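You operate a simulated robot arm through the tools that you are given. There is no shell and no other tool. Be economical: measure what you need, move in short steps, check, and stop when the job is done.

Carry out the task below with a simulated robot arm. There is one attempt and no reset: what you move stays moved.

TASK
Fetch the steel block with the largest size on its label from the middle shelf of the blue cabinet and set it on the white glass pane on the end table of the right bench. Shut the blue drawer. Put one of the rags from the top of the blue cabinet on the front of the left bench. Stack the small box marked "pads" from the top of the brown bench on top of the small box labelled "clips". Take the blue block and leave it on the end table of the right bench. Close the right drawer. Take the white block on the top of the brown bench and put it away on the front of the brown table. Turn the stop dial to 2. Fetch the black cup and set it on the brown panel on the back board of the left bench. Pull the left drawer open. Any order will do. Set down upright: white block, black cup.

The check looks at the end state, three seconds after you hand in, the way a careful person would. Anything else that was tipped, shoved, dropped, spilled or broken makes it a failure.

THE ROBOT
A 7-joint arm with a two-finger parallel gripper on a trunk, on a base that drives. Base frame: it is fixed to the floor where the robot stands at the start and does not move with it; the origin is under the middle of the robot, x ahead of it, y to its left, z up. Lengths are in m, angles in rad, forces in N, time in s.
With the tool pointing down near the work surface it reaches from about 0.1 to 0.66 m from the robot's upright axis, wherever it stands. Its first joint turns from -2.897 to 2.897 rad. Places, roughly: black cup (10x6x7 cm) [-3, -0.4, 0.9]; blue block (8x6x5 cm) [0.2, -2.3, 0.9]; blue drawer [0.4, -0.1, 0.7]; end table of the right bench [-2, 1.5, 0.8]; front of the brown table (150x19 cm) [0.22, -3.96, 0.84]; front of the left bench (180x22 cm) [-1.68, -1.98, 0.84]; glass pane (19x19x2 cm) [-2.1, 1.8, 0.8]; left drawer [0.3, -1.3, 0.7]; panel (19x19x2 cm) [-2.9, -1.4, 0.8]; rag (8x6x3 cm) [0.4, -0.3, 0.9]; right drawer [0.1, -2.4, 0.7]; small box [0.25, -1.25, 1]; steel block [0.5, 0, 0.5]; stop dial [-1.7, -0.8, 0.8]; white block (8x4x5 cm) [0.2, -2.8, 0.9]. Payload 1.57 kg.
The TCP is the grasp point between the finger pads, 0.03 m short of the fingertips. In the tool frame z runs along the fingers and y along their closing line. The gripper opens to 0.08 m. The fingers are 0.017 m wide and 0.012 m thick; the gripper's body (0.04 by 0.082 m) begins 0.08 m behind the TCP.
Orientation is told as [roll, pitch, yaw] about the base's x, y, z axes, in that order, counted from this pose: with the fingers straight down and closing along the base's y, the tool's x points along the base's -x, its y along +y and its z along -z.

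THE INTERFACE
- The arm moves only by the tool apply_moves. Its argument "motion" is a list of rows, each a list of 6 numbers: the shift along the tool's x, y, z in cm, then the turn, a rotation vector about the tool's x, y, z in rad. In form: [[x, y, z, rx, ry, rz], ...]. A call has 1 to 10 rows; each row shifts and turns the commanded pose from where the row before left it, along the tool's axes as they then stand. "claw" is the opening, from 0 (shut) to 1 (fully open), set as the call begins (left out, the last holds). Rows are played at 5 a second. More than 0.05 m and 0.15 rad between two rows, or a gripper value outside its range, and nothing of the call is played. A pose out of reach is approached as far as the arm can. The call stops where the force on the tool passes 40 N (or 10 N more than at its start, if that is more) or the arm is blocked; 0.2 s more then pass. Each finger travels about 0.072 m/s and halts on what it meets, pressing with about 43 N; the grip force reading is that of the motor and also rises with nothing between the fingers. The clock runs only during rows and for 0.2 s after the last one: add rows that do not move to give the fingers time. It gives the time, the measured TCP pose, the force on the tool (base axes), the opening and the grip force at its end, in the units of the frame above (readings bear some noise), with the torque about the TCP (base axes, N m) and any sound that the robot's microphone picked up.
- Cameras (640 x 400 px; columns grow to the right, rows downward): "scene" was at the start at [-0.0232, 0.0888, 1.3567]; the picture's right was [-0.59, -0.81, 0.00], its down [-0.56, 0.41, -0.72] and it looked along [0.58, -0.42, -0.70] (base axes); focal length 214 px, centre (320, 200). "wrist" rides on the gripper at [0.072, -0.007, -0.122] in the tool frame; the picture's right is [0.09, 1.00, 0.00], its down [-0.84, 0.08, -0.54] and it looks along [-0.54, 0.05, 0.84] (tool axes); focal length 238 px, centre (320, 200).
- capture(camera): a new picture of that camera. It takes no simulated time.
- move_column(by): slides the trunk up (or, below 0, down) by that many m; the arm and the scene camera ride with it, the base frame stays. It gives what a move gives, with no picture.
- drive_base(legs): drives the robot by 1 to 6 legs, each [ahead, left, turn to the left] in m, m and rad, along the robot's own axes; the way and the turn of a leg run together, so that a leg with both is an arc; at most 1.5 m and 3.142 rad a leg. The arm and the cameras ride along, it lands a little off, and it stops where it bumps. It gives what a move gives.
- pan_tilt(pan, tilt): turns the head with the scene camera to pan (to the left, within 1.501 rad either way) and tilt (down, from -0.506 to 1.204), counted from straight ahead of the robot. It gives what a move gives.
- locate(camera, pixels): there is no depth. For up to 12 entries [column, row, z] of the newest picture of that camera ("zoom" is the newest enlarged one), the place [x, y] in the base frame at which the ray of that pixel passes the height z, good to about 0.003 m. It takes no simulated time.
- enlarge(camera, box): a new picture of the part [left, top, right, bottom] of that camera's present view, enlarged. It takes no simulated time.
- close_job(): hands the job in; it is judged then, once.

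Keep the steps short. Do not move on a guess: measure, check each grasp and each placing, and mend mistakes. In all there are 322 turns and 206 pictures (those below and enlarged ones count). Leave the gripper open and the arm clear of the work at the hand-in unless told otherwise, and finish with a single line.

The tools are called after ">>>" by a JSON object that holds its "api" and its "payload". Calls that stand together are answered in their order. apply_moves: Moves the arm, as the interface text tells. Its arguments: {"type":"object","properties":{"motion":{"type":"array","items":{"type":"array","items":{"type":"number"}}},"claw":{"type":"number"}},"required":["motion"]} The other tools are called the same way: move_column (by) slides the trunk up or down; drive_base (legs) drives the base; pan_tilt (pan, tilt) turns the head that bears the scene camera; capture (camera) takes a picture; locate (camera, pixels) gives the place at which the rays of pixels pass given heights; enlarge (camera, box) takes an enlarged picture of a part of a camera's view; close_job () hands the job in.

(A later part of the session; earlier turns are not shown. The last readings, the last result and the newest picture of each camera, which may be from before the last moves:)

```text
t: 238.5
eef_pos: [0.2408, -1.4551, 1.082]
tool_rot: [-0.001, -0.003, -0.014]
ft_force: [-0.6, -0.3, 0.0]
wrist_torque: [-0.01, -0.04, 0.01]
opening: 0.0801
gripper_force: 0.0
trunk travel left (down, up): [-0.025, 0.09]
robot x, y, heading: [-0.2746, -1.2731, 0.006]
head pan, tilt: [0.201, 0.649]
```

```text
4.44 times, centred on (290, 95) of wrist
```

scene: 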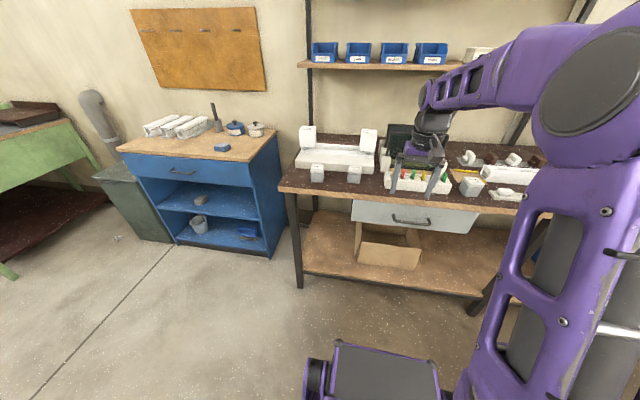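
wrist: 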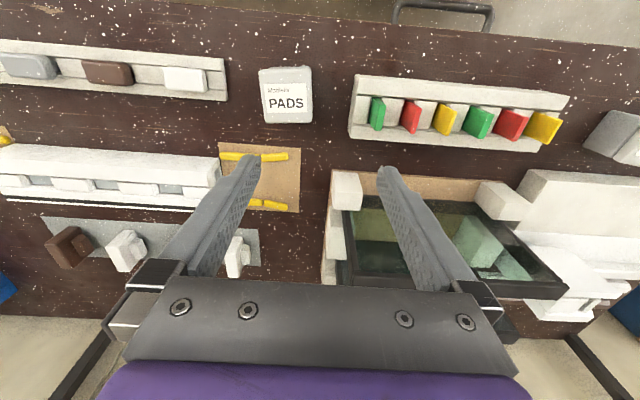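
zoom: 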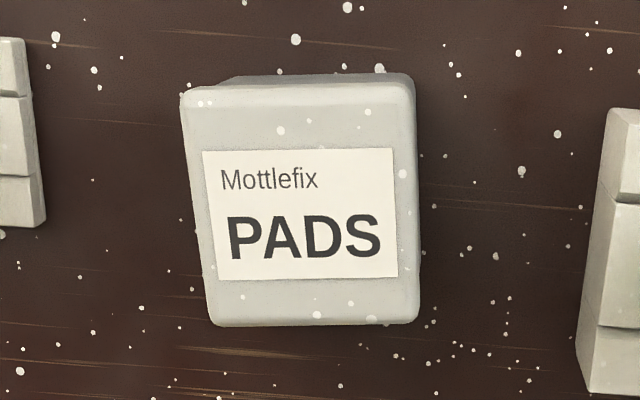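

PADS box: centre ≈(0.219,-1.494), yaw ≈+0.135 rad, top ≈0.92. I align over it and go part-way down.

>>> {"api": "apply_moves", "payload": {"motion": [[2.2, -3.9, 0, 0, 0, -0.149], [0, 0, 4, 0, 0, 0], [0, 0, 4, 0, 0, 0], [0, 0, 3, 0, 0, 0], [0, 0, 0, 0, 0, 0]]}}

>>> {"api": "capture", "payload": {"camera": "wrist"}}

```text
t: 239.7
eef_pos: [0.2169, -1.494, 0.9726]
tool_rot: [-0.001, -0.003, 0.135]
ft_force: [-0.5, -0.4, 0.1]
wrist_torque: [-0.01, 0.0, 0.0]
opening: 0.0802
gripper_force: 0.0
trunk travel left (down, up): [-0.025, 0.09]
robot x, y, heading: [-0.2812, -1.2746, 0.003]
head pan, tilt: [0.201, 0.649]
```

```text
108 pictures are left
```

wrist: 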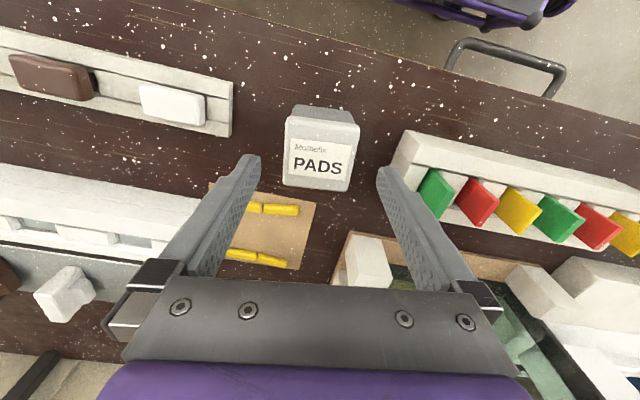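

>>> {"api": "apply_moves", "payload": {"motion": [[0.1, 0, 3, 0, 0, 0], [0, 0, 3, 0, 0, 0], [0, 0, 0.8, 0, 0, 0], [0, 0, 0, 0, 0, 0]], "claw": 0.92}}

>>> {"api": "capture", "payload": {"camera": "wrist"}}

```text
t: 240.7
eef_pos: [0.218, -1.4917, 0.9059]
tool_rot: [-0.002, -0.003, 0.134]
ft_force: [0.7, 0.1, -0.3]
wrist_torque: [0.0, 0.01, 0.01]
opening: 0.0736
gripper_force: 0.0
trunk travel left (down, up): [-0.025, 0.09]
robot x, y, heading: [-0.2767, -1.2759, 0.002]
head pan, tilt: [0.201, 0.649]
```

```text
107 pictures are left
```

wrist: 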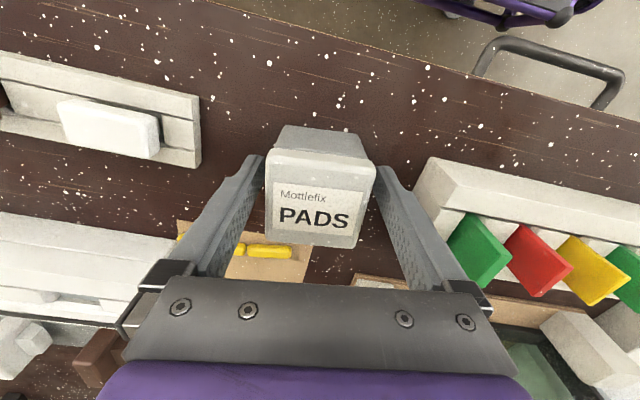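

>>> {"api": "apply_moves", "payload": {"motion": [[0, 0, 0, 0, 0, 0], [0, 0, 0, 0, 0, 0], [0, 0, 0, 0, 0, 0]], "claw": 0}}

>>> {"api": "apply_moves", "payload": {"motion": [[0, 0, -3, 0, 0, 0], [0, 0, -4, 0, 0, 0], [0, 0, -4, 0, 0, 0], [0, 0, -4, 0, 0, 0], [0, 0, -3, 0, 0, 0], [0, 0, 0, 0, 0, 0]]}}

>>> {"api": "capture", "payload": {"camera": "wrist"}}

```text
t: 241.5
eef_pos: [0.217, -1.4927, 0.906]
tool_rot: [-0.001, -0.003, 0.135]
ft_force: [0.5, -0.2, -0.4]
wrist_torque: [0.01, -0.03, -0.03]
opening: 0.0557
gripper_force: 43.0
trunk travel left (down, up): [-0.025, 0.09]
robot x, y, heading: [-0.2735, -1.2706, -0.001]
head pan, tilt: [0.201, 0.649]
```

```text
t: 242.9
eef_pos: [0.2161, -1.4913, 1.0848]
tool_rot: [0.0, -0.002, 0.134]
ft_force: [0.4, 0.2, -1.6]
wrist_torque: [-0.02, -0.01, 0.01]
opening: 0.0554
gripper_force: 43.5
trunk travel left (down, up): [-0.025, 0.09]
robot x, y, heading: [-0.276, -1.2787, 0.003]
head pan, tilt: [0.201, 0.649]
```

```text
106 pictures are left
```

wrist: 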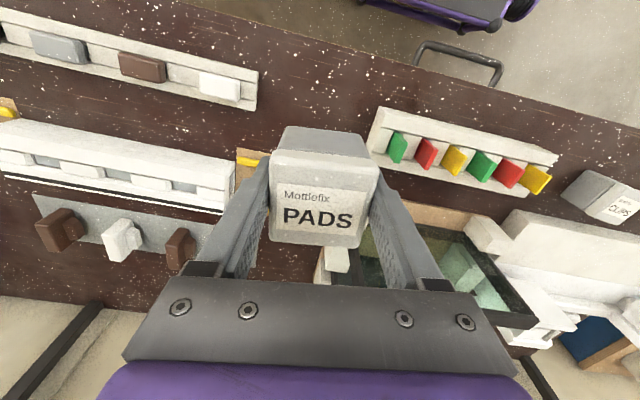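

Held. I carry it left toward CLIPS at z≈1.085, un-yawing.

>>> {"api": "apply_moves", "payload": {"motion": [[0, 0, 0, 0, 0, 0.134], [0, 4.5, 0, 0, 0, 0], [0, 4.5, 0, 0, 0, 0], [0, 4.5, 0, 0, 0, 0], [0, 4.5, 0, 0, 0, 0], [0, 4.5, 0, 0, 0, 0], [0, 4.5, 0, 0, 0, 0], [0, 4.5, 0, 0, 0, 0], [0, 4.5, 0, 0, 0, 0], [0, 0, 0, 0, 0, 0]]}}

>>> {"api": "capture", "payload": {"camera": "wrist"}}

```text
t: 245.1
eef_pos: [0.2168, -1.1334, 1.0837]
tool_rot: [-0.002, -0.004, 0.0]
ft_force: [0.2, -0.4, -0.6]
wrist_torque: [0.0, 0.0, -0.01]
opening: 0.0556
gripper_force: 42.7
trunk travel left (down, up): [-0.025, 0.09]
robot x, y, heading: [-0.276, -1.2733, 0.001]
head pan, tilt: [0.201, 0.649]
```

```text
105 pictures are left
```

wrist: 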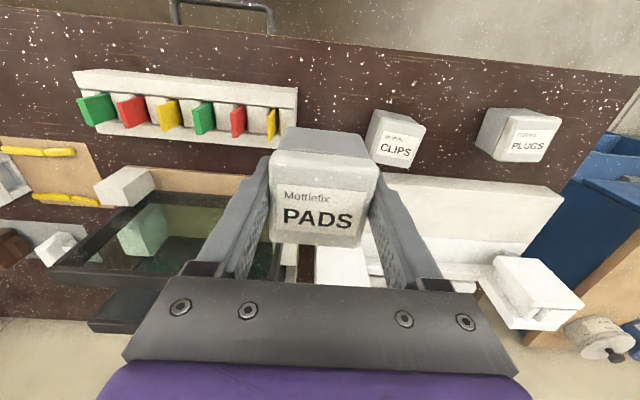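

>>> {"api": "enlarge", "payload": {"camera": "wrist", "box": [350, 95, 440, 185]}}

>>> {"api": "capture", "payload": {"camera": "scene"}}

```text
4.44 times, centred on (395, 140) of wrist
```

zoom: 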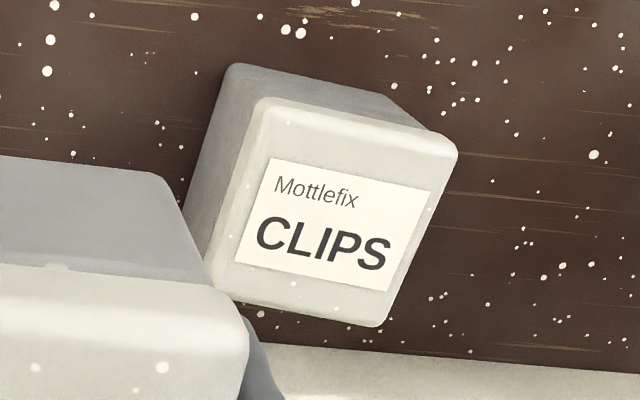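

```text
103 pictures are left
```

scene: 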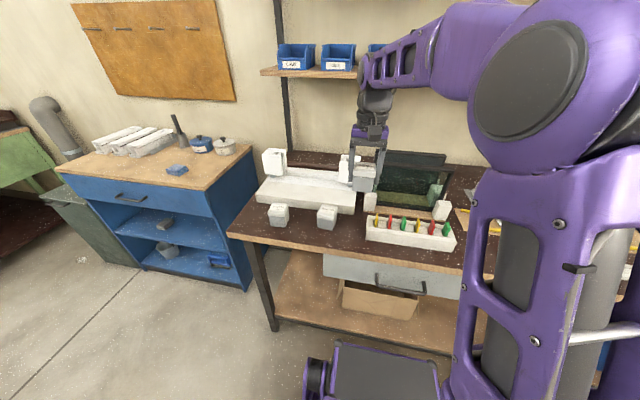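

>>> {"api": "locate", "payload": {"camera": "wrist", "pixels": [[381, 116.8, 0.92], [426, 127.6, 0.92], [409.6, 168.6, 0.92], [370.9, 159.1, 0.92], [381, 116.8, 0.91], [426, 127.6, 0.91], [409.6, 168.6, 0.91], [370.9, 159.1, 0.91]]}}

>>> {"api": "enlarge", "payload": {"camera": "scene", "box": [290, 180, 370, 240]}}

```text
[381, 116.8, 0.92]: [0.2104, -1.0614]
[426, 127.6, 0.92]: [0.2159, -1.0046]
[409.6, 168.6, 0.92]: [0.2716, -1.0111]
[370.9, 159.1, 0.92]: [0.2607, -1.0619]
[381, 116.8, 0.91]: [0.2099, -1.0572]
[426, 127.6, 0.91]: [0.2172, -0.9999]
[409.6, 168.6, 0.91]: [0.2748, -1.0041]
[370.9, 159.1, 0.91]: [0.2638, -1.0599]
```

```text
6.67 times, centred on (330, 210) of scene
```

zoom: 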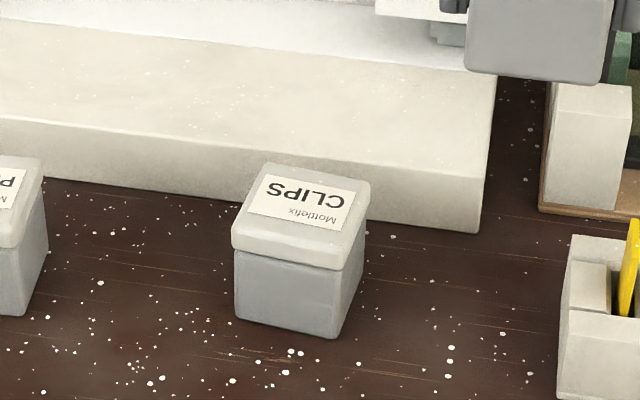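

>>> {"api": "locate", "payload": {"camera": "zoom", "pixels": [[263, 164, 0.92], [368, 184, 0.92], [343, 250, 0.92], [233, 230, 0.92], [341, 338, 0.86], [235, 318, 0.86], [366, 255, 0.86]]}}

```text
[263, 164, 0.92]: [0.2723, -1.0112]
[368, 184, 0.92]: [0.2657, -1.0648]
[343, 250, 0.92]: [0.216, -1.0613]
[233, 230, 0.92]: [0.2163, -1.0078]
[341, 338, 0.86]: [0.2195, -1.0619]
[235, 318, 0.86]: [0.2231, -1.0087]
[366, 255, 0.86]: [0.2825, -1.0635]
```

CLIPS: centre ≈(0.241,-1.0355), yaw ≈-0.08, top ≈0.92. I move above it and lower to TCP z≈0.985.

>>> {"api": "apply_moves", "payload": {"motion": [[-1.1, 4.9, 0, 0, 0, 0], [-1.1, 4.9, 0, 0, 0, 0.08], [0, 0, 4, 0, 0, 0], [0, 0, 4, 0, 0, 0], [0, 0, 1.8, 0, 0, 0], [0, 0, 0, 0, 0, 0]]}}

>>> {"api": "enlarge", "payload": {"camera": "scene", "box": [270, 140, 390, 240]}}

>>> {"api": "capture", "payload": {"camera": "wrist"}}

```text
refused: row 1 steps farther than a row can; nothing moved
```

```text
4.00 times, centred on (330, 190) of scene
```

zoom: 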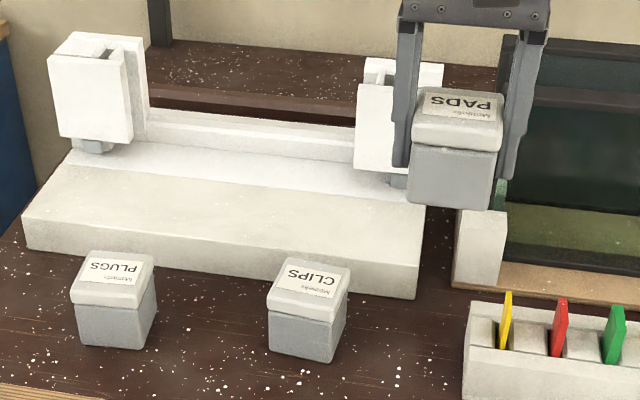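

```text
100 pictures are left
```

wrist: 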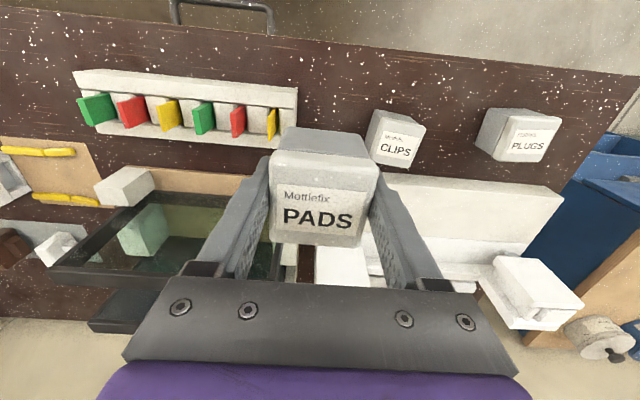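

>>> {"api": "apply_moves", "payload": {"motion": [[-0.8, 3.3, 0, 0, 0, 0], [-0.7, 3.3, 0, 0, 0, 0], [-0.7, 3.2, 0, 0, 0, 0.08], [0, 0, 4, 0, 0, 0], [0, 0, 4, 0, 0, 0], [0, 0, 1.8, 0, 0, 0], [0, 0, 0, 0, 0, 0]]}}

>>> {"api": "enlarge", "payload": {"camera": "scene", "box": [290, 160, 370, 240]}}

>>> {"api": "capture", "payload": {"camera": "wrist"}}

```text
t: 246.7
eef_pos: [0.2373, -1.0351, 0.9849]
tool_rot: [-0.001, -0.005, -0.08]
ft_force: [0.0, -0.4, -0.9]
wrist_torque: [0.0, 0.01, 0.01]
opening: 0.0557
gripper_force: 43.1
trunk travel left (down, up): [-0.025, 0.09]
robot x, y, heading: [-0.2787, -1.2762, 0.004]
head pan, tilt: [0.201, 0.649]
```

```text
5.00 times, centred on (330, 200) of scene
```

zoom: 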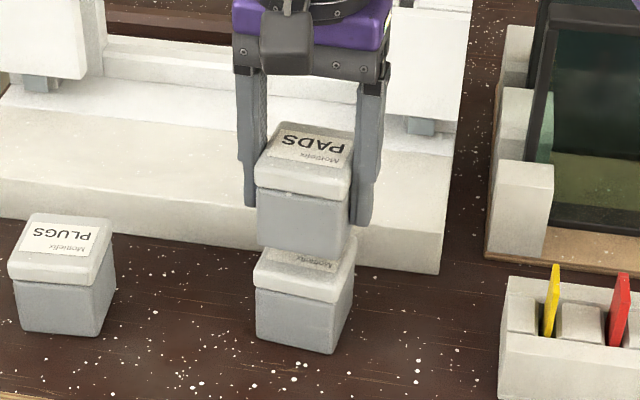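

```text
98 pictures are left
```

wrist: 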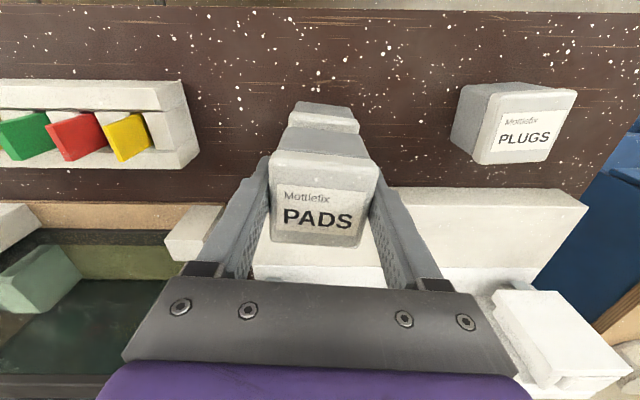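

Well aligned. I lower gently until contact.

>>> {"api": "apply_moves", "payload": {"motion": [[0, 0, 0.7, 0, 0, 0], [0, 0, 0.4, 0, 0, 0], [0, 0, 0.3, 0, 0, 0], [0, 0, 0, 0, 0, 0]]}}

```text
t: 247.7
eef_pos: [0.2391, -1.035, 0.9724]
tool_rot: [-0.002, -0.003, -0.079]
ft_force: [0.0, -0.5, -1.3]
wrist_torque: [0.0, -0.03, 0.0]
opening: 0.0555
gripper_force: 42.7
trunk travel left (down, up): [-0.025, 0.09]
robot x, y, heading: [-0.2798, -1.2731, -0.001]
head pan, tilt: [0.201, 0.649]
```

>>> {"api": "apply_moves", "payload": {"motion": [[0, 0, 0.3, 0, 0, 0], [0, 0, 0.2, 0, 0, 0], [0, 0, 0.2, 0, 0, 0], [0, 0, 0, 0, 0, 0]]}}

```text
t: 248.7
eef_pos: [0.2399, -1.0351, 0.9667]
tool_rot: [0.001, -0.007, -0.08]
ft_force: [0.1, -0.6, 13.0]
wrist_torque: [0.15, 0.04, 0.01]
opening: 0.0555
gripper_force: 42.7
trunk travel left (down, up): [-0.025, 0.09]
robot x, y, heading: [-0.2801, -1.2728, -0.0]
head pan, tilt: [0.201, 0.649]
```

Contact at z=0.967 (13 N). I release and lift straight up.

>>> {"api": "apply_moves", "payload": {"motion": [[0, 0, -0.1, 0, 0, 0], [0, 0, 0, 0, 0, 0], [0, 0, 0, 0, 0, 0]], "claw": 0.9}}

>>> {"api": "apply_moves", "payload": {"motion": [[0, 0, -3, 0, 0, 0], [0, 0, -4, 0, 0, 0], [0, 0, -4, 0, 0, 0], [0, 0, -2, 0, 0, 0]], "claw": 1}}

>>> {"api": "enlarge", "payload": {"camera": "scene", "box": [290, 160, 370, 240]}}

```text
t: 249.5
eef_pos: [0.2395, -1.0334, 0.967]
tool_rot: [0.0, -0.004, -0.08]
ft_force: [0.5, 0.1, -0.7]
wrist_torque: [-0.02, -0.03, 0.0]
opening: 0.0722
gripper_force: 0.1
trunk travel left (down, up): [-0.025, 0.09]
robot x, y, heading: [-0.2767, -1.2751, 0.005]
head pan, tilt: [0.201, 0.649]
```

```text
t: 250.5
eef_pos: [0.2408, -1.0335, 1.0979]
tool_rot: [-0.002, -0.003, -0.079]
ft_force: [0.5, -0.1, 0.2]
wrist_torque: [-0.02, -0.01, 0.02]
opening: 0.0798
gripper_force: 0.1
trunk travel left (down, up): [-0.025, 0.09]
robot x, y, heading: [-0.2773, -1.2741, 0.003]
head pan, tilt: [0.201, 0.649]
```

```text
5.00 times, centred on (330, 200) of scene
```

zoom: 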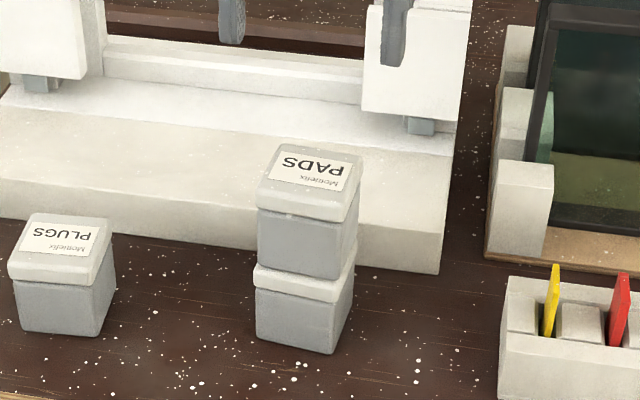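

Stacked neatly. Now the left drawer: I move the gripper back over its handle for a look.

>>> {"api": "apply_moves", "payload": {"motion": [[4, -4, 0, 0, 0, 0], [0, -4, 0, 0, 0, 0], [0, -4, 0, 0, 0, 0], [0, -4, 0, 0, 0, 0], [0, -4, 0, 0, 0, 0], [0, -4, 0, 0, 0, -0.079], [4, 0, 0, 0, 0, 0], [4, 0, 0, 0, 0, 0], [0, 0, 0, 0, 0, 0]]}}

>>> {"api": "capture", "payload": {"camera": "wrist"}}

>>> {"api": "capture", "payload": {"camera": "scene"}}

```text
refused: row 1 steps farther than a row can; nothing moved
```

```text
96 pictures are left
```

wrist: 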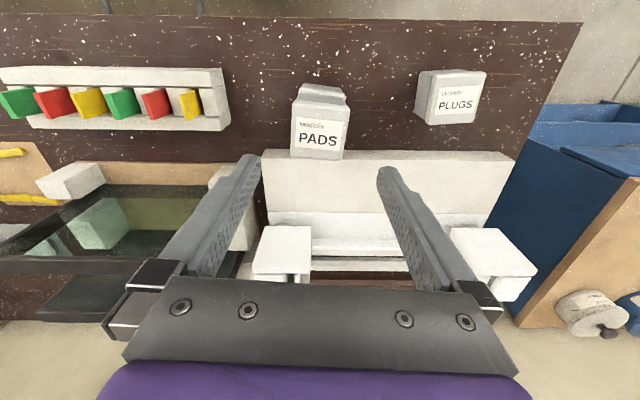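

```text
95 pictures are left
```

scene: 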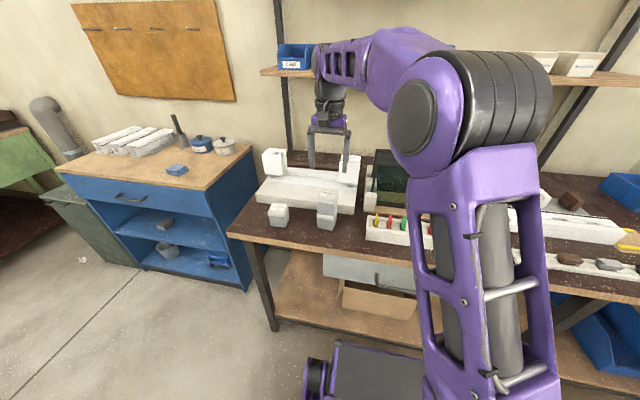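

>>> {"api": "apply_moves", "payload": {"motion": [[4, 0, 0, 0, 0, -0.079], [4, 0, 0, 0, 0, 0], [3, -3, 0, 0, 0, 0], [3, -3, 0, 0, 0, 0], [0, -4, 0, 0, 0, 0], [0, -4, 0, 0, 0, 0], [0, -4, 0, 0, 0, 0], [0, -4, 0, 0, 0, 0], [0, -3, 0, 0, 0, 0], [0, 0, 0, 0, 0, 0]]}}

>>> {"api": "capture", "payload": {"camera": "wrist"}}

```text
t: 252.7
eef_pos: [0.1008, -1.2821, 1.0897]
tool_rot: [-0.003, 0.017, -0.001]
ft_force: [-0.5, 0.8, -0.1]
wrist_torque: [-0.02, 0.01, 0.04]
opening: 0.0801
gripper_force: 0.1
trunk travel left (down, up): [-0.025, 0.09]
robot x, y, heading: [-0.2805, -1.2752, 0.001]
head pan, tilt: [0.201, 0.649]
```

```text
94 pictures are left
```

wrist: 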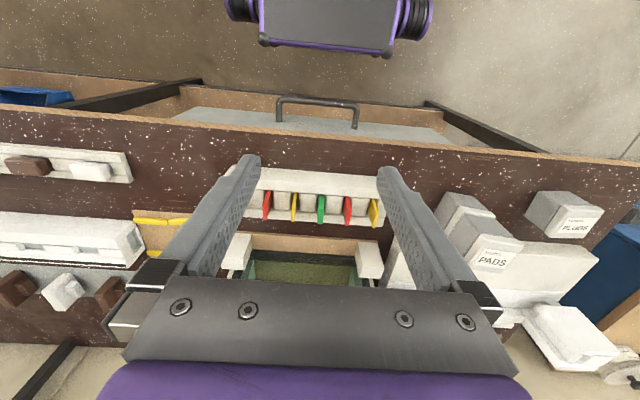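

>>> {"api": "locate", "payload": {"camera": "wrist", "pixels": [[280, 99, 0.75], [358, 104, 0.75], [280, 99, 0.72], [358, 104, 0.72], [319, 101, 0.78], [280, 121, 0.75], [358, 128, 0.75], [319, 134, 0.86], [319, 142, 0.86], [200, 108, 0.68]]}}

>>> {"api": "enlarge", "payload": {"camera": "wrist", "box": [250, 80, 390, 160]}}

>>> {"api": "enlarge", "payload": {"camera": "scene", "box": [310, 230, 430, 320]}}

```text
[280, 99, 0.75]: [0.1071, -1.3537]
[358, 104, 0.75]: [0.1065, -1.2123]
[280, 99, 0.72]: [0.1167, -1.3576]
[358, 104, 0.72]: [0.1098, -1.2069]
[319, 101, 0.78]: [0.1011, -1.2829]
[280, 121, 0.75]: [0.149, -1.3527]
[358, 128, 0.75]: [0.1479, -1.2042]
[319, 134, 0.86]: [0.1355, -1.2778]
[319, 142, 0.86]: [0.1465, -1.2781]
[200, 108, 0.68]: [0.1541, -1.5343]
```

```text
4.57 times, centred on (320, 120) of wrist
```

zoom: 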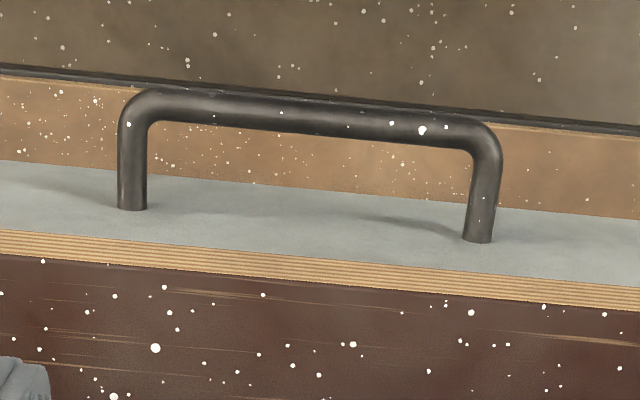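

```text
4.44 times, centred on (370, 275) of scene
```

zoom: 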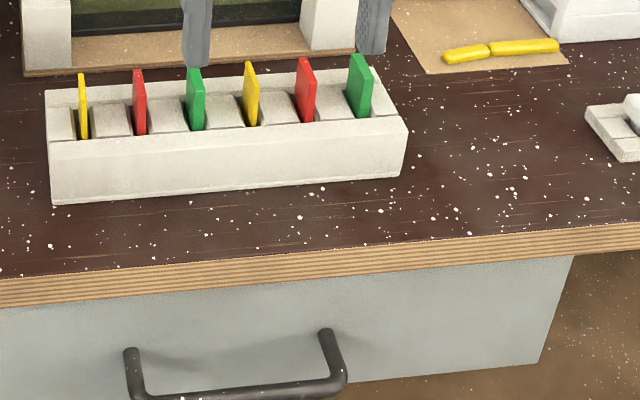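

Handle bar: x≈0.104, z≈0.766, y −1.35…−1.21; drawer face x≈0.155; bench edge ≈0.14. I'll hook shut fingers behind the bar at x≈0.126 and pull. First, align and descend half-way.

>>> {"api": "apply_moves", "payload": {"motion": [[-2.5, 0, 0, 0, -0.017, 0], [0, 0, 4, 0, 0, 0], [0, 0, 4, 0, 0, 0], [0, 0, 4, 0, 0, 0], [0, 0, 3.5, 0, 0, 0], [0, 0, 0, 0, 0, 0]], "claw": 0}}

>>> {"api": "capture", "payload": {"camera": "wrist"}}

```text
t: 254.1
eef_pos: [0.1262, -1.2813, 0.941]
tool_rot: [-0.001, -0.021, -0.002]
ft_force: [0.1, 0.3, -0.5]
wrist_torque: [0.02, 0.03, 0.0]
opening: 0.0001
gripper_force: 21.2
trunk travel left (down, up): [-0.025, 0.09]
robot x, y, heading: [-0.2764, -1.2752, 0.0]
head pan, tilt: [0.201, 0.649]
```

```text
91 pictures are left
```

wrist: 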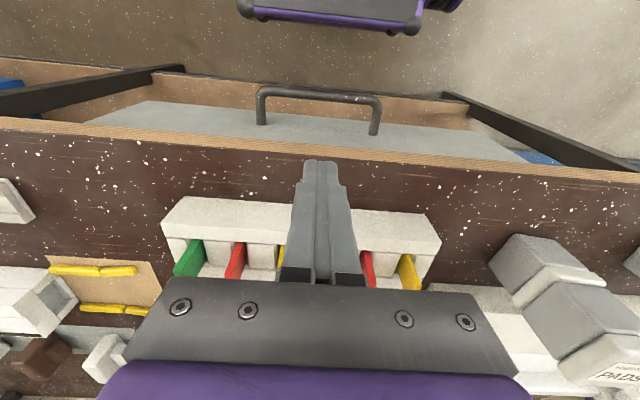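

>>> {"api": "locate", "payload": {"camera": "wrist", "pixels": [[320, 143, 0.86], [320, 130, 0.83], [320, 93, 0.766], [262, 91, 0.766], [378, 97, 0.766], [262, 124, 0.766], [375, 134, 0.766]]}}

```text
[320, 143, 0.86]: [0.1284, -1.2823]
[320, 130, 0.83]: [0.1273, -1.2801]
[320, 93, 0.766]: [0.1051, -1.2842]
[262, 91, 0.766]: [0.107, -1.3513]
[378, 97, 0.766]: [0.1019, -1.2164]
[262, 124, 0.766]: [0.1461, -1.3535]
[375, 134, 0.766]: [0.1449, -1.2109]
```

The bench edge overhangs to x≈0.128, so a vertical finger won't fit behind the bar. I'll come in at 45° instead: back the base 0.2 m, pitch the tool forward.

>>> {"api": "drive_base", "payload": {"legs": [[-0.2, 0, 0]]}}

>>> {"api": "apply_moves", "payload": {"motion": [[-3, 0, 0, 0, 0, 0], [-3, 0, 0, 0, 0, 0], [-3, 0, 0, 0, -0.13, 0], [0, 0, 0, 0, -0.13, 0], [0, 0, 0, 0, -0.13, 0], [0, 0, 0, 0, -0.13, 0], [0, 0, 0, 0, -0.13, 0], [0, 0, 0, 0, -0.115, 0], [0, 0, 0, 0, 0, 0]]}}

>>> {"api": "capture", "payload": {"camera": "wrist"}}

```text
t: 255.7
eef_pos: [-0.0737, -1.2834, 0.9418]
tool_rot: [-0.002, -0.02, -0.002]
ft_force: [0.6, -0.6, 0.6]
wrist_torque: [0.0, -0.05, 0.0]
opening: 0.0
gripper_force: 21.6
trunk travel left (down, up): [-0.025, 0.09]
robot x, y, heading: [-0.476, -1.277, 0.003]
head pan, tilt: [0.201, 0.649]
```

```text
t: 257.7
eef_pos: [0.0163, -1.2818, 0.9443]
tool_rot: [-0.003, -0.787, 0.0]
ft_force: [0.2, -0.8, -0.5]
wrist_torque: [-0.02, -0.02, -0.01]
opening: 0.0001
gripper_force: 21.0
trunk travel left (down, up): [-0.025, 0.09]
robot x, y, heading: [-0.4762, -1.274, 0.001]
head pan, tilt: [0.201, 0.649]
```

```text
90 pictures are left
```

wrist: 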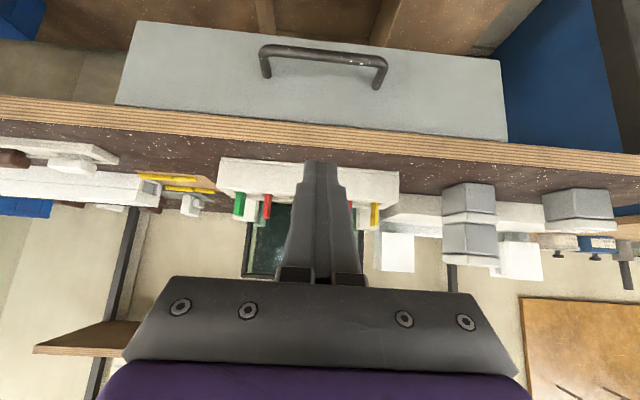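

>>> {"api": "locate", "payload": {"camera": "wrist", "pixels": [[322, 55, 0.766], [322, 55, 0.75], [322, 55, 0.74], [268, 75, 0.76], [376, 88, 0.76], [320, 122, 0.82], [320, 122, 0.83], [320, 143, 0.86], [320, 143, 0.85]]}}

```text
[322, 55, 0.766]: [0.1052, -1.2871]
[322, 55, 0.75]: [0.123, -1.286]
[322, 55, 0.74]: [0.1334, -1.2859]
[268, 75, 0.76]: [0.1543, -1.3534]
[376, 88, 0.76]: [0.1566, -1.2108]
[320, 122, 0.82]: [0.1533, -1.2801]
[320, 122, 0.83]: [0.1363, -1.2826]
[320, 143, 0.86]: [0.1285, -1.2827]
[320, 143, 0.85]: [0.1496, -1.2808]
```

Consistent: bar (0.105, 0.766), edge underside (0.130, 0.834). I slide the shut fingers at 45° between them, tips behind the bar.

>>> {"api": "apply_moves", "payload": {"motion": [[2.0, 0, 3.9, 0, 0, 0], [2.0, 0, 3.9, 0, 0, 0], [0, 0, 3, 0, 0, 0], [0, 0, 3, 0, 0, 0], [0, 0, 3, 0, 0, 0], [0, 0, 1, 0, 0, 0], [0, 0, 0, 0, 0, 0]]}}

>>> {"api": "capture", "payload": {"camera": "wrist"}}

```text
t: 259.3
eef_pos: [0.115, -1.2839, 0.7884]
tool_rot: [-0.003, -0.784, 0.001]
ft_force: [0.3, 0.1, 0.3]
wrist_torque: [-0.02, 0.01, 0.03]
opening: 0.0
gripper_force: 21.4
trunk travel left (down, up): [-0.025, 0.09]
robot x, y, heading: [-0.4739, -1.2702, 0.002]
head pan, tilt: [0.201, 0.649]
```

```text
89 pictures are left
```

wrist: 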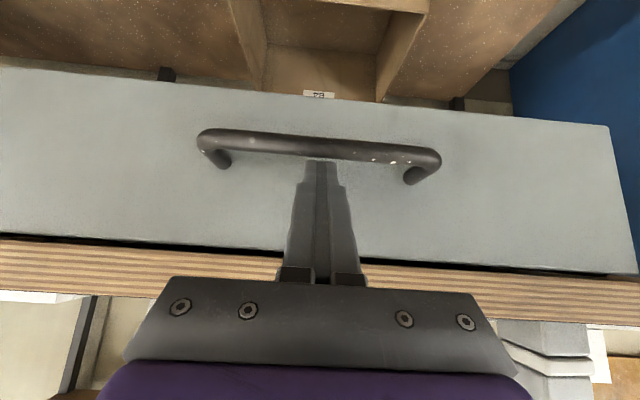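

Fingertips sit behind the bar. I pull toward -x with the arm.

>>> {"api": "apply_moves", "payload": {"motion": [[1.5, 0, -1.5, 0, 0, 0], [1.5, 0, -1.5, 0, 0, 0], [1.5, 0, -1.5, 0, 0, 0], [1.5, 0, -1.5, 0, 0, 0], [0, 0, 0, 0, 0, 0]]}}

>>> {"api": "capture", "payload": {"camera": "wrist"}}

```text
t: 260.5
eef_pos: [0.0287, -1.2839, 0.79]
tool_rot: [-0.003, -0.785, -0.001]
ft_force: [-0.2, 0.3, -0.2]
wrist_torque: [-0.03, 0.01, 0.03]
opening: 0.0
gripper_force: 21.4
trunk travel left (down, up): [-0.025, 0.09]
robot x, y, heading: [-0.4782, -1.2734, 0.002]
head pan, tilt: [0.201, 0.649]
```

```text
88 pictures are left
```

wrist: 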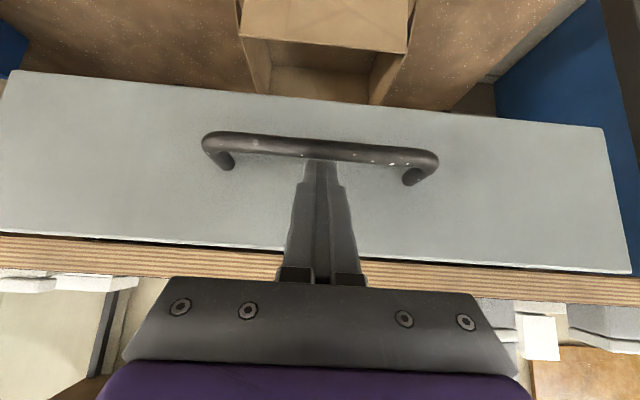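

The drawer follows. I pull on another ~10 cm.

>>> {"api": "apply_moves", "payload": {"motion": [[1.5, 0, -1.5, 0, 0, 0], [1.5, 0, -1.5, 0, 0, 0], [1.5, 0, -1.5, 0, 0, 0], [0, 0, 0, 0, 0, 0]]}}

>>> {"api": "drive_base", "payload": {"legs": [[-0.06, 0, 0]]}}

>>> {"api": "capture", "payload": {"camera": "wrist"}}

```text
t: 261.5
eef_pos: [-0.034, -1.2844, 0.7891]
tool_rot: [-0.006, -0.785, 0.0]
ft_force: [0.9, -0.2, -0.5]
wrist_torque: [0.01, -0.02, 0.01]
opening: 0.0
gripper_force: 21.3
trunk travel left (down, up): [-0.025, 0.09]
robot x, y, heading: [-0.4767, -1.2774, 0.003]
head pan, tilt: [0.201, 0.649]
```

```text
t: 262.5
eef_pos: [-0.0916, -1.2846, 0.7891]
tool_rot: [-0.004, -0.785, 0.0]
ft_force: [0.2, -0.4, 0.1]
wrist_torque: [0.02, 0.0, 0.01]
opening: 0.0
gripper_force: 21.3
trunk travel left (down, up): [-0.025, 0.09]
robot x, y, heading: [-0.5389, -1.2766, 0.001]
head pan, tilt: [0.201, 0.649]
```

```text
87 pictures are left
```

wrist: 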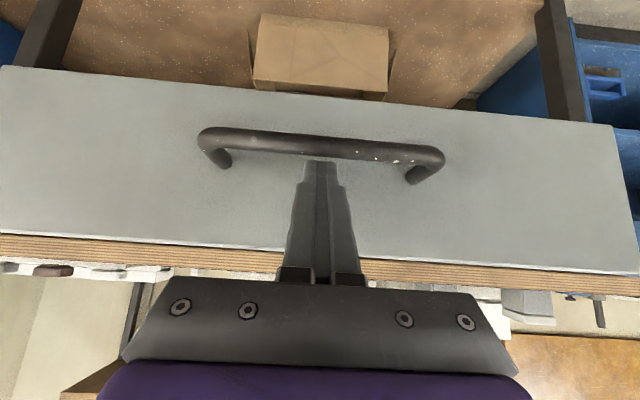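

About 20 cm pulled. I slide the fingers out along the tool axis and check.

>>> {"api": "apply_moves", "payload": {"motion": [[0, 0, -3, 0, 0, 0], [0, 0, -4, 0, 0, 0], [0, 0, -4, 0, 0, 0], [-3, 0, -3, 0, 0, 0], [-3, 0, -3, 0, 0, 0], [0, 0, 0, 0, 0, 0]]}}

>>> {"api": "pan_tilt", "payload": {"pan": 0.0, "tilt": 0.75}}

>>> {"api": "capture", "payload": {"camera": "scene"}}

```text
t: 263.9
eef_pos: [-0.0866, -1.2856, 0.9444]
tool_rot: [-0.002, -0.774, -0.002]
ft_force: [1.0, -0.4, 0.9]
wrist_torque: [0.0, 0.01, -0.02]
opening: 0.0
gripper_force: 21.2
out of reach, approached as far as the arm can: row 1, 2, 3
trunk travel left (down, up): [-0.025, 0.09]
robot x, y, heading: [-0.5349, -1.2719, 0.002]
head pan, tilt: [0.201, 0.649]
```

```text
t: 264.6
eef_pos: [-0.0859, -1.2858, 0.9496]
tool_rot: [-0.003, -0.786, -0.001]
ft_force: [-0.4, 1.1, 0.1]
wrist_torque: [-0.02, 0.0, 0.02]
opening: 0.0001
gripper_force: 21.5
trunk travel left (down, up): [-0.025, 0.09]
robot x, y, heading: [-0.5359, -1.2737, 0.001]
head pan, tilt: [0.0, 0.75]
```

```text
86 pictures are left
```

scene: 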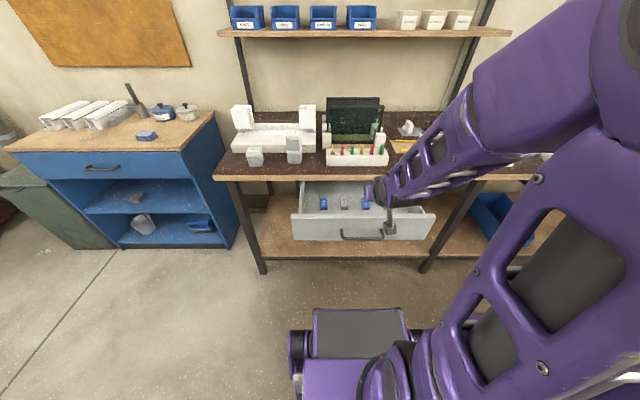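

The left drawer is open. Now the right part of the bench: I turn the tool down, then strafe right 1.1 m.

>>> {"api": "apply_moves", "payload": {"motion": [[0, 0, -2, 0, 0.13, 0], [0, 0, -2, 0, 0.13, 0], [0, 0, -2, 0, 0.13, 0], [0, 0, -2, 0, 0.13, 0], [0, 0, -2, 0, 0.13, 0], [0, 0, -2, 0, 0.13, 0], [0, 0, 0, 0, 0, 0]], "claw": 1}}

>>> {"api": "drive_base", "payload": {"legs": [[0, -1.12, 0]]}}

>>> {"api": "capture", "payload": {"camera": "scene"}}

>>> {"api": "capture", "payload": {"camera": "wrist"}}

```text
t: 266.2
eef_pos: [-0.1331, -1.2866, 1.0518]
tool_rot: [-0.002, -0.006, -0.005]
ft_force: [-0.1, 0.2, -0.2]
wrist_torque: [0.01, -0.01, 0.03]
opening: 0.0799
gripper_force: 0.0
out of reach, approached as far as the arm can: row 1
trunk travel left (down, up): [-0.025, 0.09]
robot x, y, heading: [-0.5417, -1.2769, 0.001]
head pan, tilt: [0.0, 0.75]
```

```text
t: 277.5
eef_pos: [-0.1387, -2.4424, 1.051]
tool_rot: [-0.002, -0.005, -0.013]
ft_force: [0.1, -0.5, 0.2]
wrist_torque: [0.0, 0.02, 0.01]
opening: 0.08
gripper_force: 0.1
trunk travel left (down, up): [-0.025, 0.09]
robot x, y, heading: [-0.5424, -2.4251, -0.013]
head pan, tilt: [0.0, 0.75]
```

```text
85 pictures are left
```

scene: 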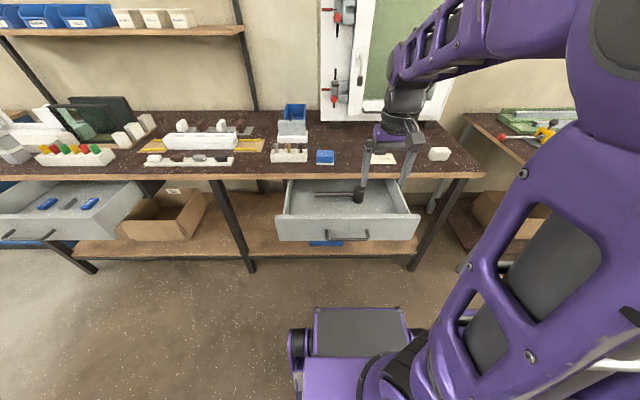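

```text
84 pictures are left
```

wrist: 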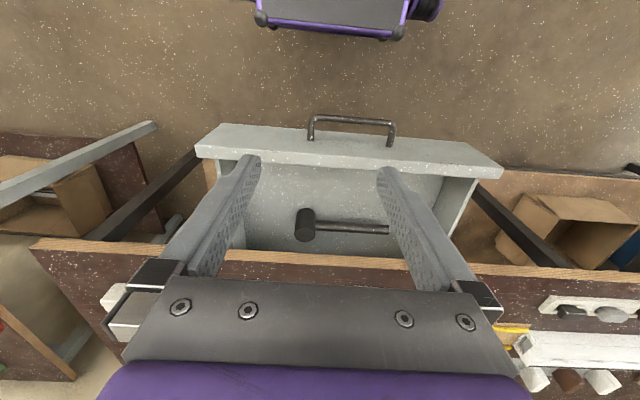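

A mallet lies in the right drawer. I look closer at whether it would foul the bench when closing.

>>> {"api": "enlarge", "payload": {"camera": "scene", "box": [260, 160, 440, 260]}}

>>> {"api": "enlarge", "payload": {"camera": "wrist", "box": [190, 110, 510, 290]}}

>>> {"api": "enlarge", "payload": {"camera": "scene", "box": [255, 100, 475, 180]}}

```text
3.56 times, centred on (350, 210) of scene
```

zoom: 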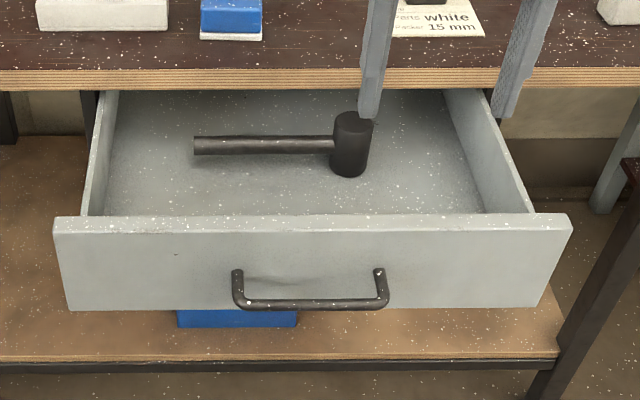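

```text
2.00 times, centred on (350, 200) of wrist
```

zoom: 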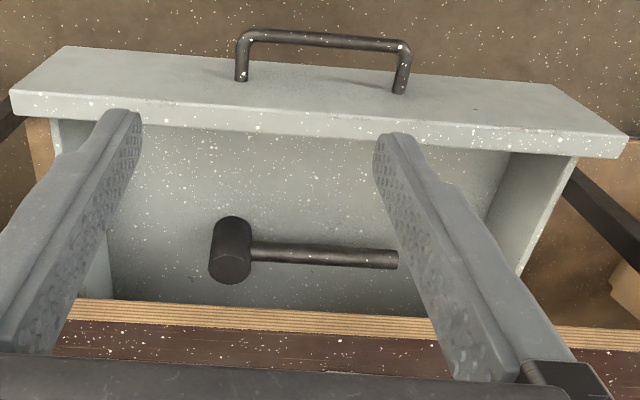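

```text
2.91 times, centred on (365, 140) of scene
```

zoom: 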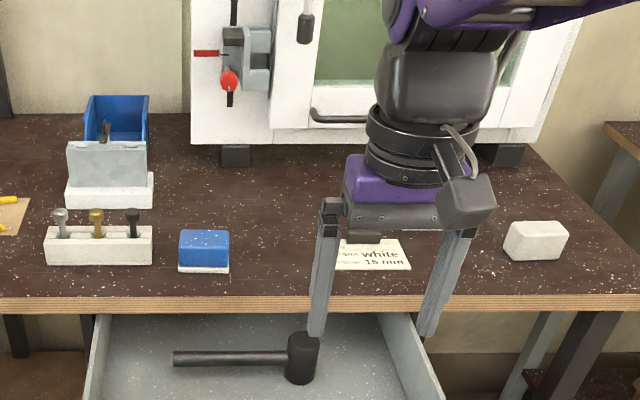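

>>> {"api": "locate", "payload": {"camera": "scene", "pixels": [[359.6, 187, 0.75], [359.6, 187, 0.78], [359.6, 187, 0.81], [359.6, 187, 0.84], [348, 202, 0.74], [282, 219, 0.84], [413, 217, 0.84], [330, 163, 0.86], [324, 161, 0.89]]}}

>>> {"api": "locate", "payload": {"camera": "wrist", "pixels": [[305, 233, 0.75], [305, 233, 0.78], [305, 233, 0.81], [305, 233, 0.84], [306, 208, 0.7], [350, 255, 0.86], [200, 150, 0.84], [498, 172, 0.84], [310, 137, 0.766]]}}

```text
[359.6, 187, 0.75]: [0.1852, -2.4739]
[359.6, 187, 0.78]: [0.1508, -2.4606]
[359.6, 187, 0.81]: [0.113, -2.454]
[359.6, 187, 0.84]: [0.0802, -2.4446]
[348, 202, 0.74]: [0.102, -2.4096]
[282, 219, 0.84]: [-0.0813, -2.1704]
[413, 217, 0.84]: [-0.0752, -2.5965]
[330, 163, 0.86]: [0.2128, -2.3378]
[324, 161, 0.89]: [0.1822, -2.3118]
```

```text
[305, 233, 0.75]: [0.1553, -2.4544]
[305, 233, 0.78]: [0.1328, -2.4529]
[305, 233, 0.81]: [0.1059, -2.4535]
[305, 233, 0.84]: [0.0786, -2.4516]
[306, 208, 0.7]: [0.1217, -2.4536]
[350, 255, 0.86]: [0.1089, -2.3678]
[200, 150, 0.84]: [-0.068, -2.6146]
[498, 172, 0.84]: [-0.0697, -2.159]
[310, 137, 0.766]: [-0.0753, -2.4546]
```

The mallet head's top seems near z≈0.82, close to the bench underside (≈0.834). I want a low sideways look before pushing: back off 0.3 m and pitch the tool.

>>> {"api": "drive_base", "payload": {"legs": [[-0.3, 0, 0.013]]}}

>>> {"api": "apply_moves", "payload": {"motion": [[-3, 0, 0, 0, -0.13, 0], [-3, 0, 0, 0, -0.13, 0], [-3, 0, 0, 0, -0.13, 0], [-3, 0, 0, 0, -0.13, 0], [0, 0, 0, 0, -0.13, 0], [0, 0, 0, 0, -0.13, 0], [2.5, 0, 2.5, 0, 0, 0], [2.5, 0, 2.5, 0, 0, 0], [2.5, 0, 2.5, 0, 0, 0], [0, 0, 0, 0, 0, 0]], "claw": 0}}

>>> {"api": "capture", "payload": {"camera": "wrist"}}

```text
t: 279.6
eef_pos: [-0.4322, -2.437, 1.0517]
tool_rot: [-0.003, -0.006, -0.001]
ft_force: [-0.6, -0.4, 0.0]
wrist_torque: [-0.01, 0.0, -0.02]
opening: 0.0802
gripper_force: 0.1
trunk travel left (down, up): [-0.025, 0.09]
robot x, y, heading: [-0.8362, -2.4231, 0.002]
head pan, tilt: [0.0, 0.75]
```

```text
t: 281.8
eef_pos: [-0.3164, -2.4363, 0.9685]
tool_rot: [-0.006, -0.784, 0.001]
ft_force: [0.0, 1.6, 0.7]
wrist_torque: [-0.02, -0.02, -0.03]
opening: 0.0001
gripper_force: 20.9
trunk travel left (down, up): [-0.025, 0.09]
robot x, y, heading: [-0.8348, -2.4259, 0.003]
head pan, tilt: [0.0, 0.75]
```

```text
80 pictures are left
```

wrist: 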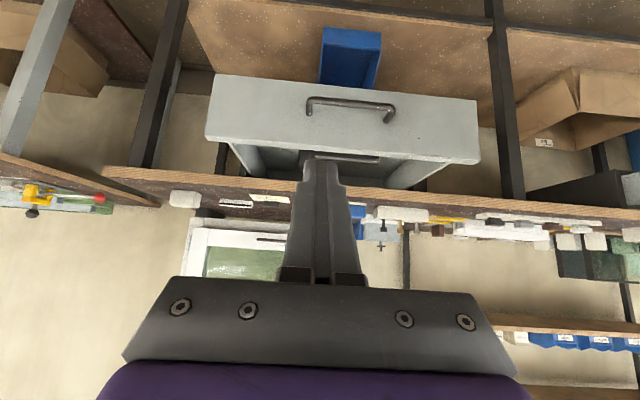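

>>> {"api": "apply_moves", "payload": {"motion": [[2.5, 2, 2.5, 0, 0, 0], [2.5, 2, 2.5, 0, 0, 0], [2.5, 2, 2.5, 0, 0, 0], [1, 1, 1, 0, 0, 0], [0, 0, 0, 0, 0, 0]]}}

>>> {"api": "enlarge", "payload": {"camera": "wrist", "box": [160, 80, 480, 240]}}

```text
t: 282.9
eef_pos: [-0.3176, -2.3649, 0.8479]
tool_rot: [-0.004, -0.785, 0.001]
ft_force: [-0.2, 0.5, 0.0]
wrist_torque: [0.0, -0.01, 0.01]
opening: 0.0002
gripper_force: 21.6
trunk travel left (down, up): [-0.025, 0.09]
robot x, y, heading: [-0.8355, -2.422, -0.001]
head pan, tilt: [0.0, 0.75]
```

```text
2.00 times, centred on (320, 160) of wrist
```

zoom: 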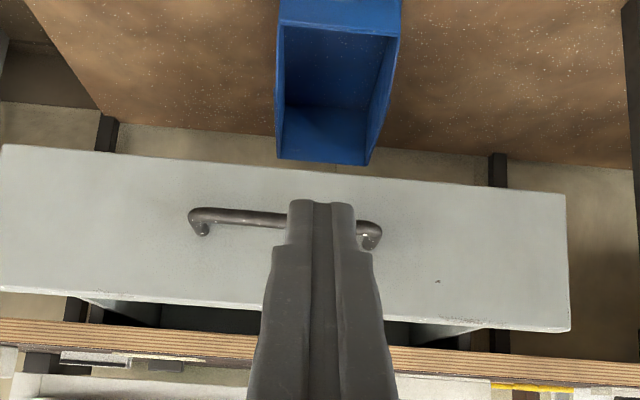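

>>> {"api": "enlarge", "payload": {"camera": "wrist", "box": [190, 215, 300, 260]}}

```text
5.82 times, centred on (245, 238) of wrist
```

zoom: 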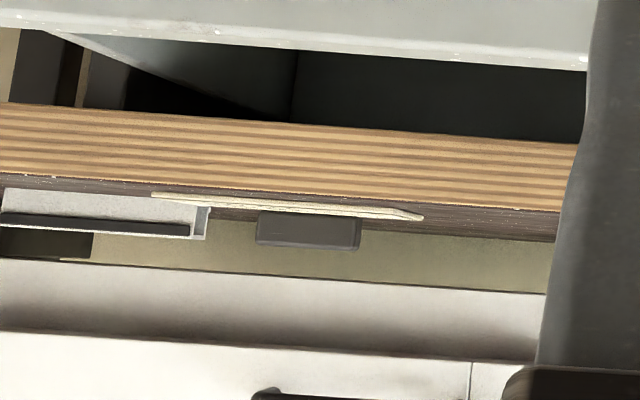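

>>> {"api": "apply_moves", "payload": {"motion": [[-1.5, -4, -1.5, 0, 0, 0], [0, -4, 0, 0, 0, 0], [0, -4, 0, 0, 0, 0], [0, -4, 0, 0, 0, 0], [0, -4, 0, 0, 0, 0], [0, 0, 0, 0, 0, 0]]}}

>>> {"api": "enlarge", "payload": {"camera": "wrist", "box": [310, 190, 430, 260]}}

```text
t: 284.4
eef_pos: [-0.3169, -2.5676, 0.8682]
tool_rot: [-0.004, -0.784, 0.0]
ft_force: [0.7, 0.0, -0.4]
wrist_torque: [0.0, 0.0, 0.01]
opening: 0.0
gripper_force: 21.2
trunk travel left (down, up): [-0.025, 0.09]
robot x, y, heading: [-0.8382, -2.4267, 0.008]
head pan, tilt: [0.0, 0.75]
```

```text
5.33 times, centred on (370, 225) of wrist
```

zoom: 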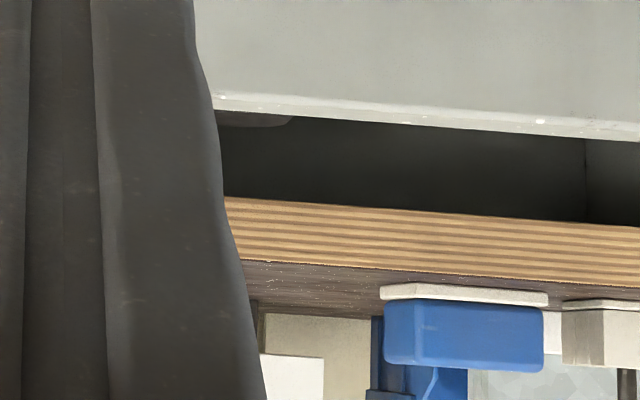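

The mallet head only reaches z≈0.79, below the drawer front's top (0.82), so closing is safe. I align the shut fingertips with the drawer front (y −2.385, tip z≈0.79), and approach.

>>> {"api": "apply_moves", "payload": {"motion": [[1.4, 4, 1.4, 0, 0, 0], [1.4, 4, 1.4, 0, 0, 0], [1.4, 4, 1.4, 0, 0, 0], [0, 4, 0, 0, 0, 0], [0, 2.3, 0, 0, 0, 0], [0, 0, 0, 0, 0, 0]]}}

>>> {"api": "drive_base", "payload": {"legs": [[0.19, 0, -0.005]]}}

>>> {"api": "capture", "payload": {"camera": "wrist"}}

```text
t: 285.8
eef_pos: [-0.3154, -2.3864, 0.8115]
tool_rot: [-0.003, -0.785, 0.002]
ft_force: [-0.1, 0.3, 0.4]
wrist_torque: [-0.03, -0.04, 0.03]
opening: 0.0
gripper_force: 21.4
trunk travel left (down, up): [-0.025, 0.09]
robot x, y, heading: [-0.8358, -2.425, 0.002]
head pan, tilt: [0.0, 0.75]
```

```text
t: 287.3
eef_pos: [-0.1277, -2.391, 0.8128]
tool_rot: [-0.003, -0.785, -0.006]
ft_force: [0.1, -0.1, 0.4]
wrist_torque: [-0.02, -0.03, 0.0]
opening: 0.0001
gripper_force: 21.3
trunk travel left (down, up): [-0.025, 0.09]
robot x, y, heading: [-0.6462, -2.4241, -0.005]
head pan, tilt: [0.0, 0.75]
```

```text
76 pictures are left
```

wrist: 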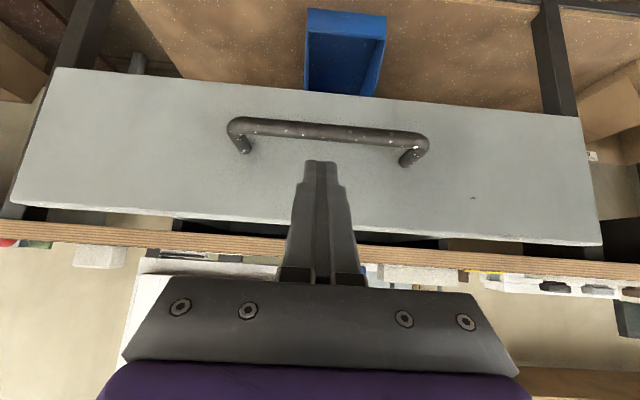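

>>> {"api": "apply_moves", "payload": {"motion": [[-1.4, 0, 1.4, 0, 0, 0], [-1.4, 0, 1.4, 0, 0, 0], [-1.4, 0, 1.4, 0, 0, 0], [-1.4, 0, 1.4, 0, 0, 0], [-1.4, 0, 1.4, 0, 0, 0], [-1.4, 0, 1.4, 0, 0, 0], [0, 0, 0, 0, 0, 0]]}}

>>> {"api": "drive_base", "payload": {"legs": [[0.08, 0, 0]]}}

>>> {"api": "capture", "payload": {"camera": "wrist"}}

```text
t: 288.9
eef_pos: [-0.0077, -2.3891, 0.813]
tool_rot: [-0.003, -0.786, -0.005]
ft_force: [0.2, -0.1, -0.3]
wrist_torque: [0.0, 0.04, -0.01]
opening: 0.0002
gripper_force: 21.4
trunk travel left (down, up): [-0.025, 0.09]
robot x, y, heading: [-0.6487, -2.4245, -0.003]
head pan, tilt: [0.0, 0.75]
```

```text
t: 290.0
eef_pos: [0.0724, -2.3892, 0.8122]
tool_rot: [-0.005, -0.786, -0.004]
ft_force: [0.2, 0.2, -0.8]
wrist_torque: [0.03, 0.0, -0.01]
opening: 0.0
gripper_force: 21.7
trunk travel left (down, up): [-0.025, 0.09]
robot x, y, heading: [-0.569, -2.4272, -0.007]
head pan, tilt: [0.0, 0.75]
```

```text
75 pictures are left
```

wrist: 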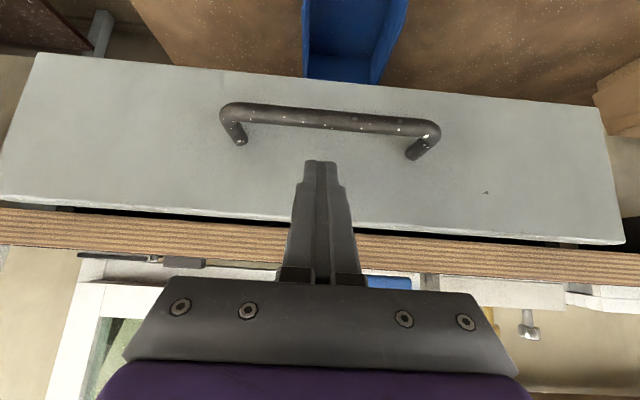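

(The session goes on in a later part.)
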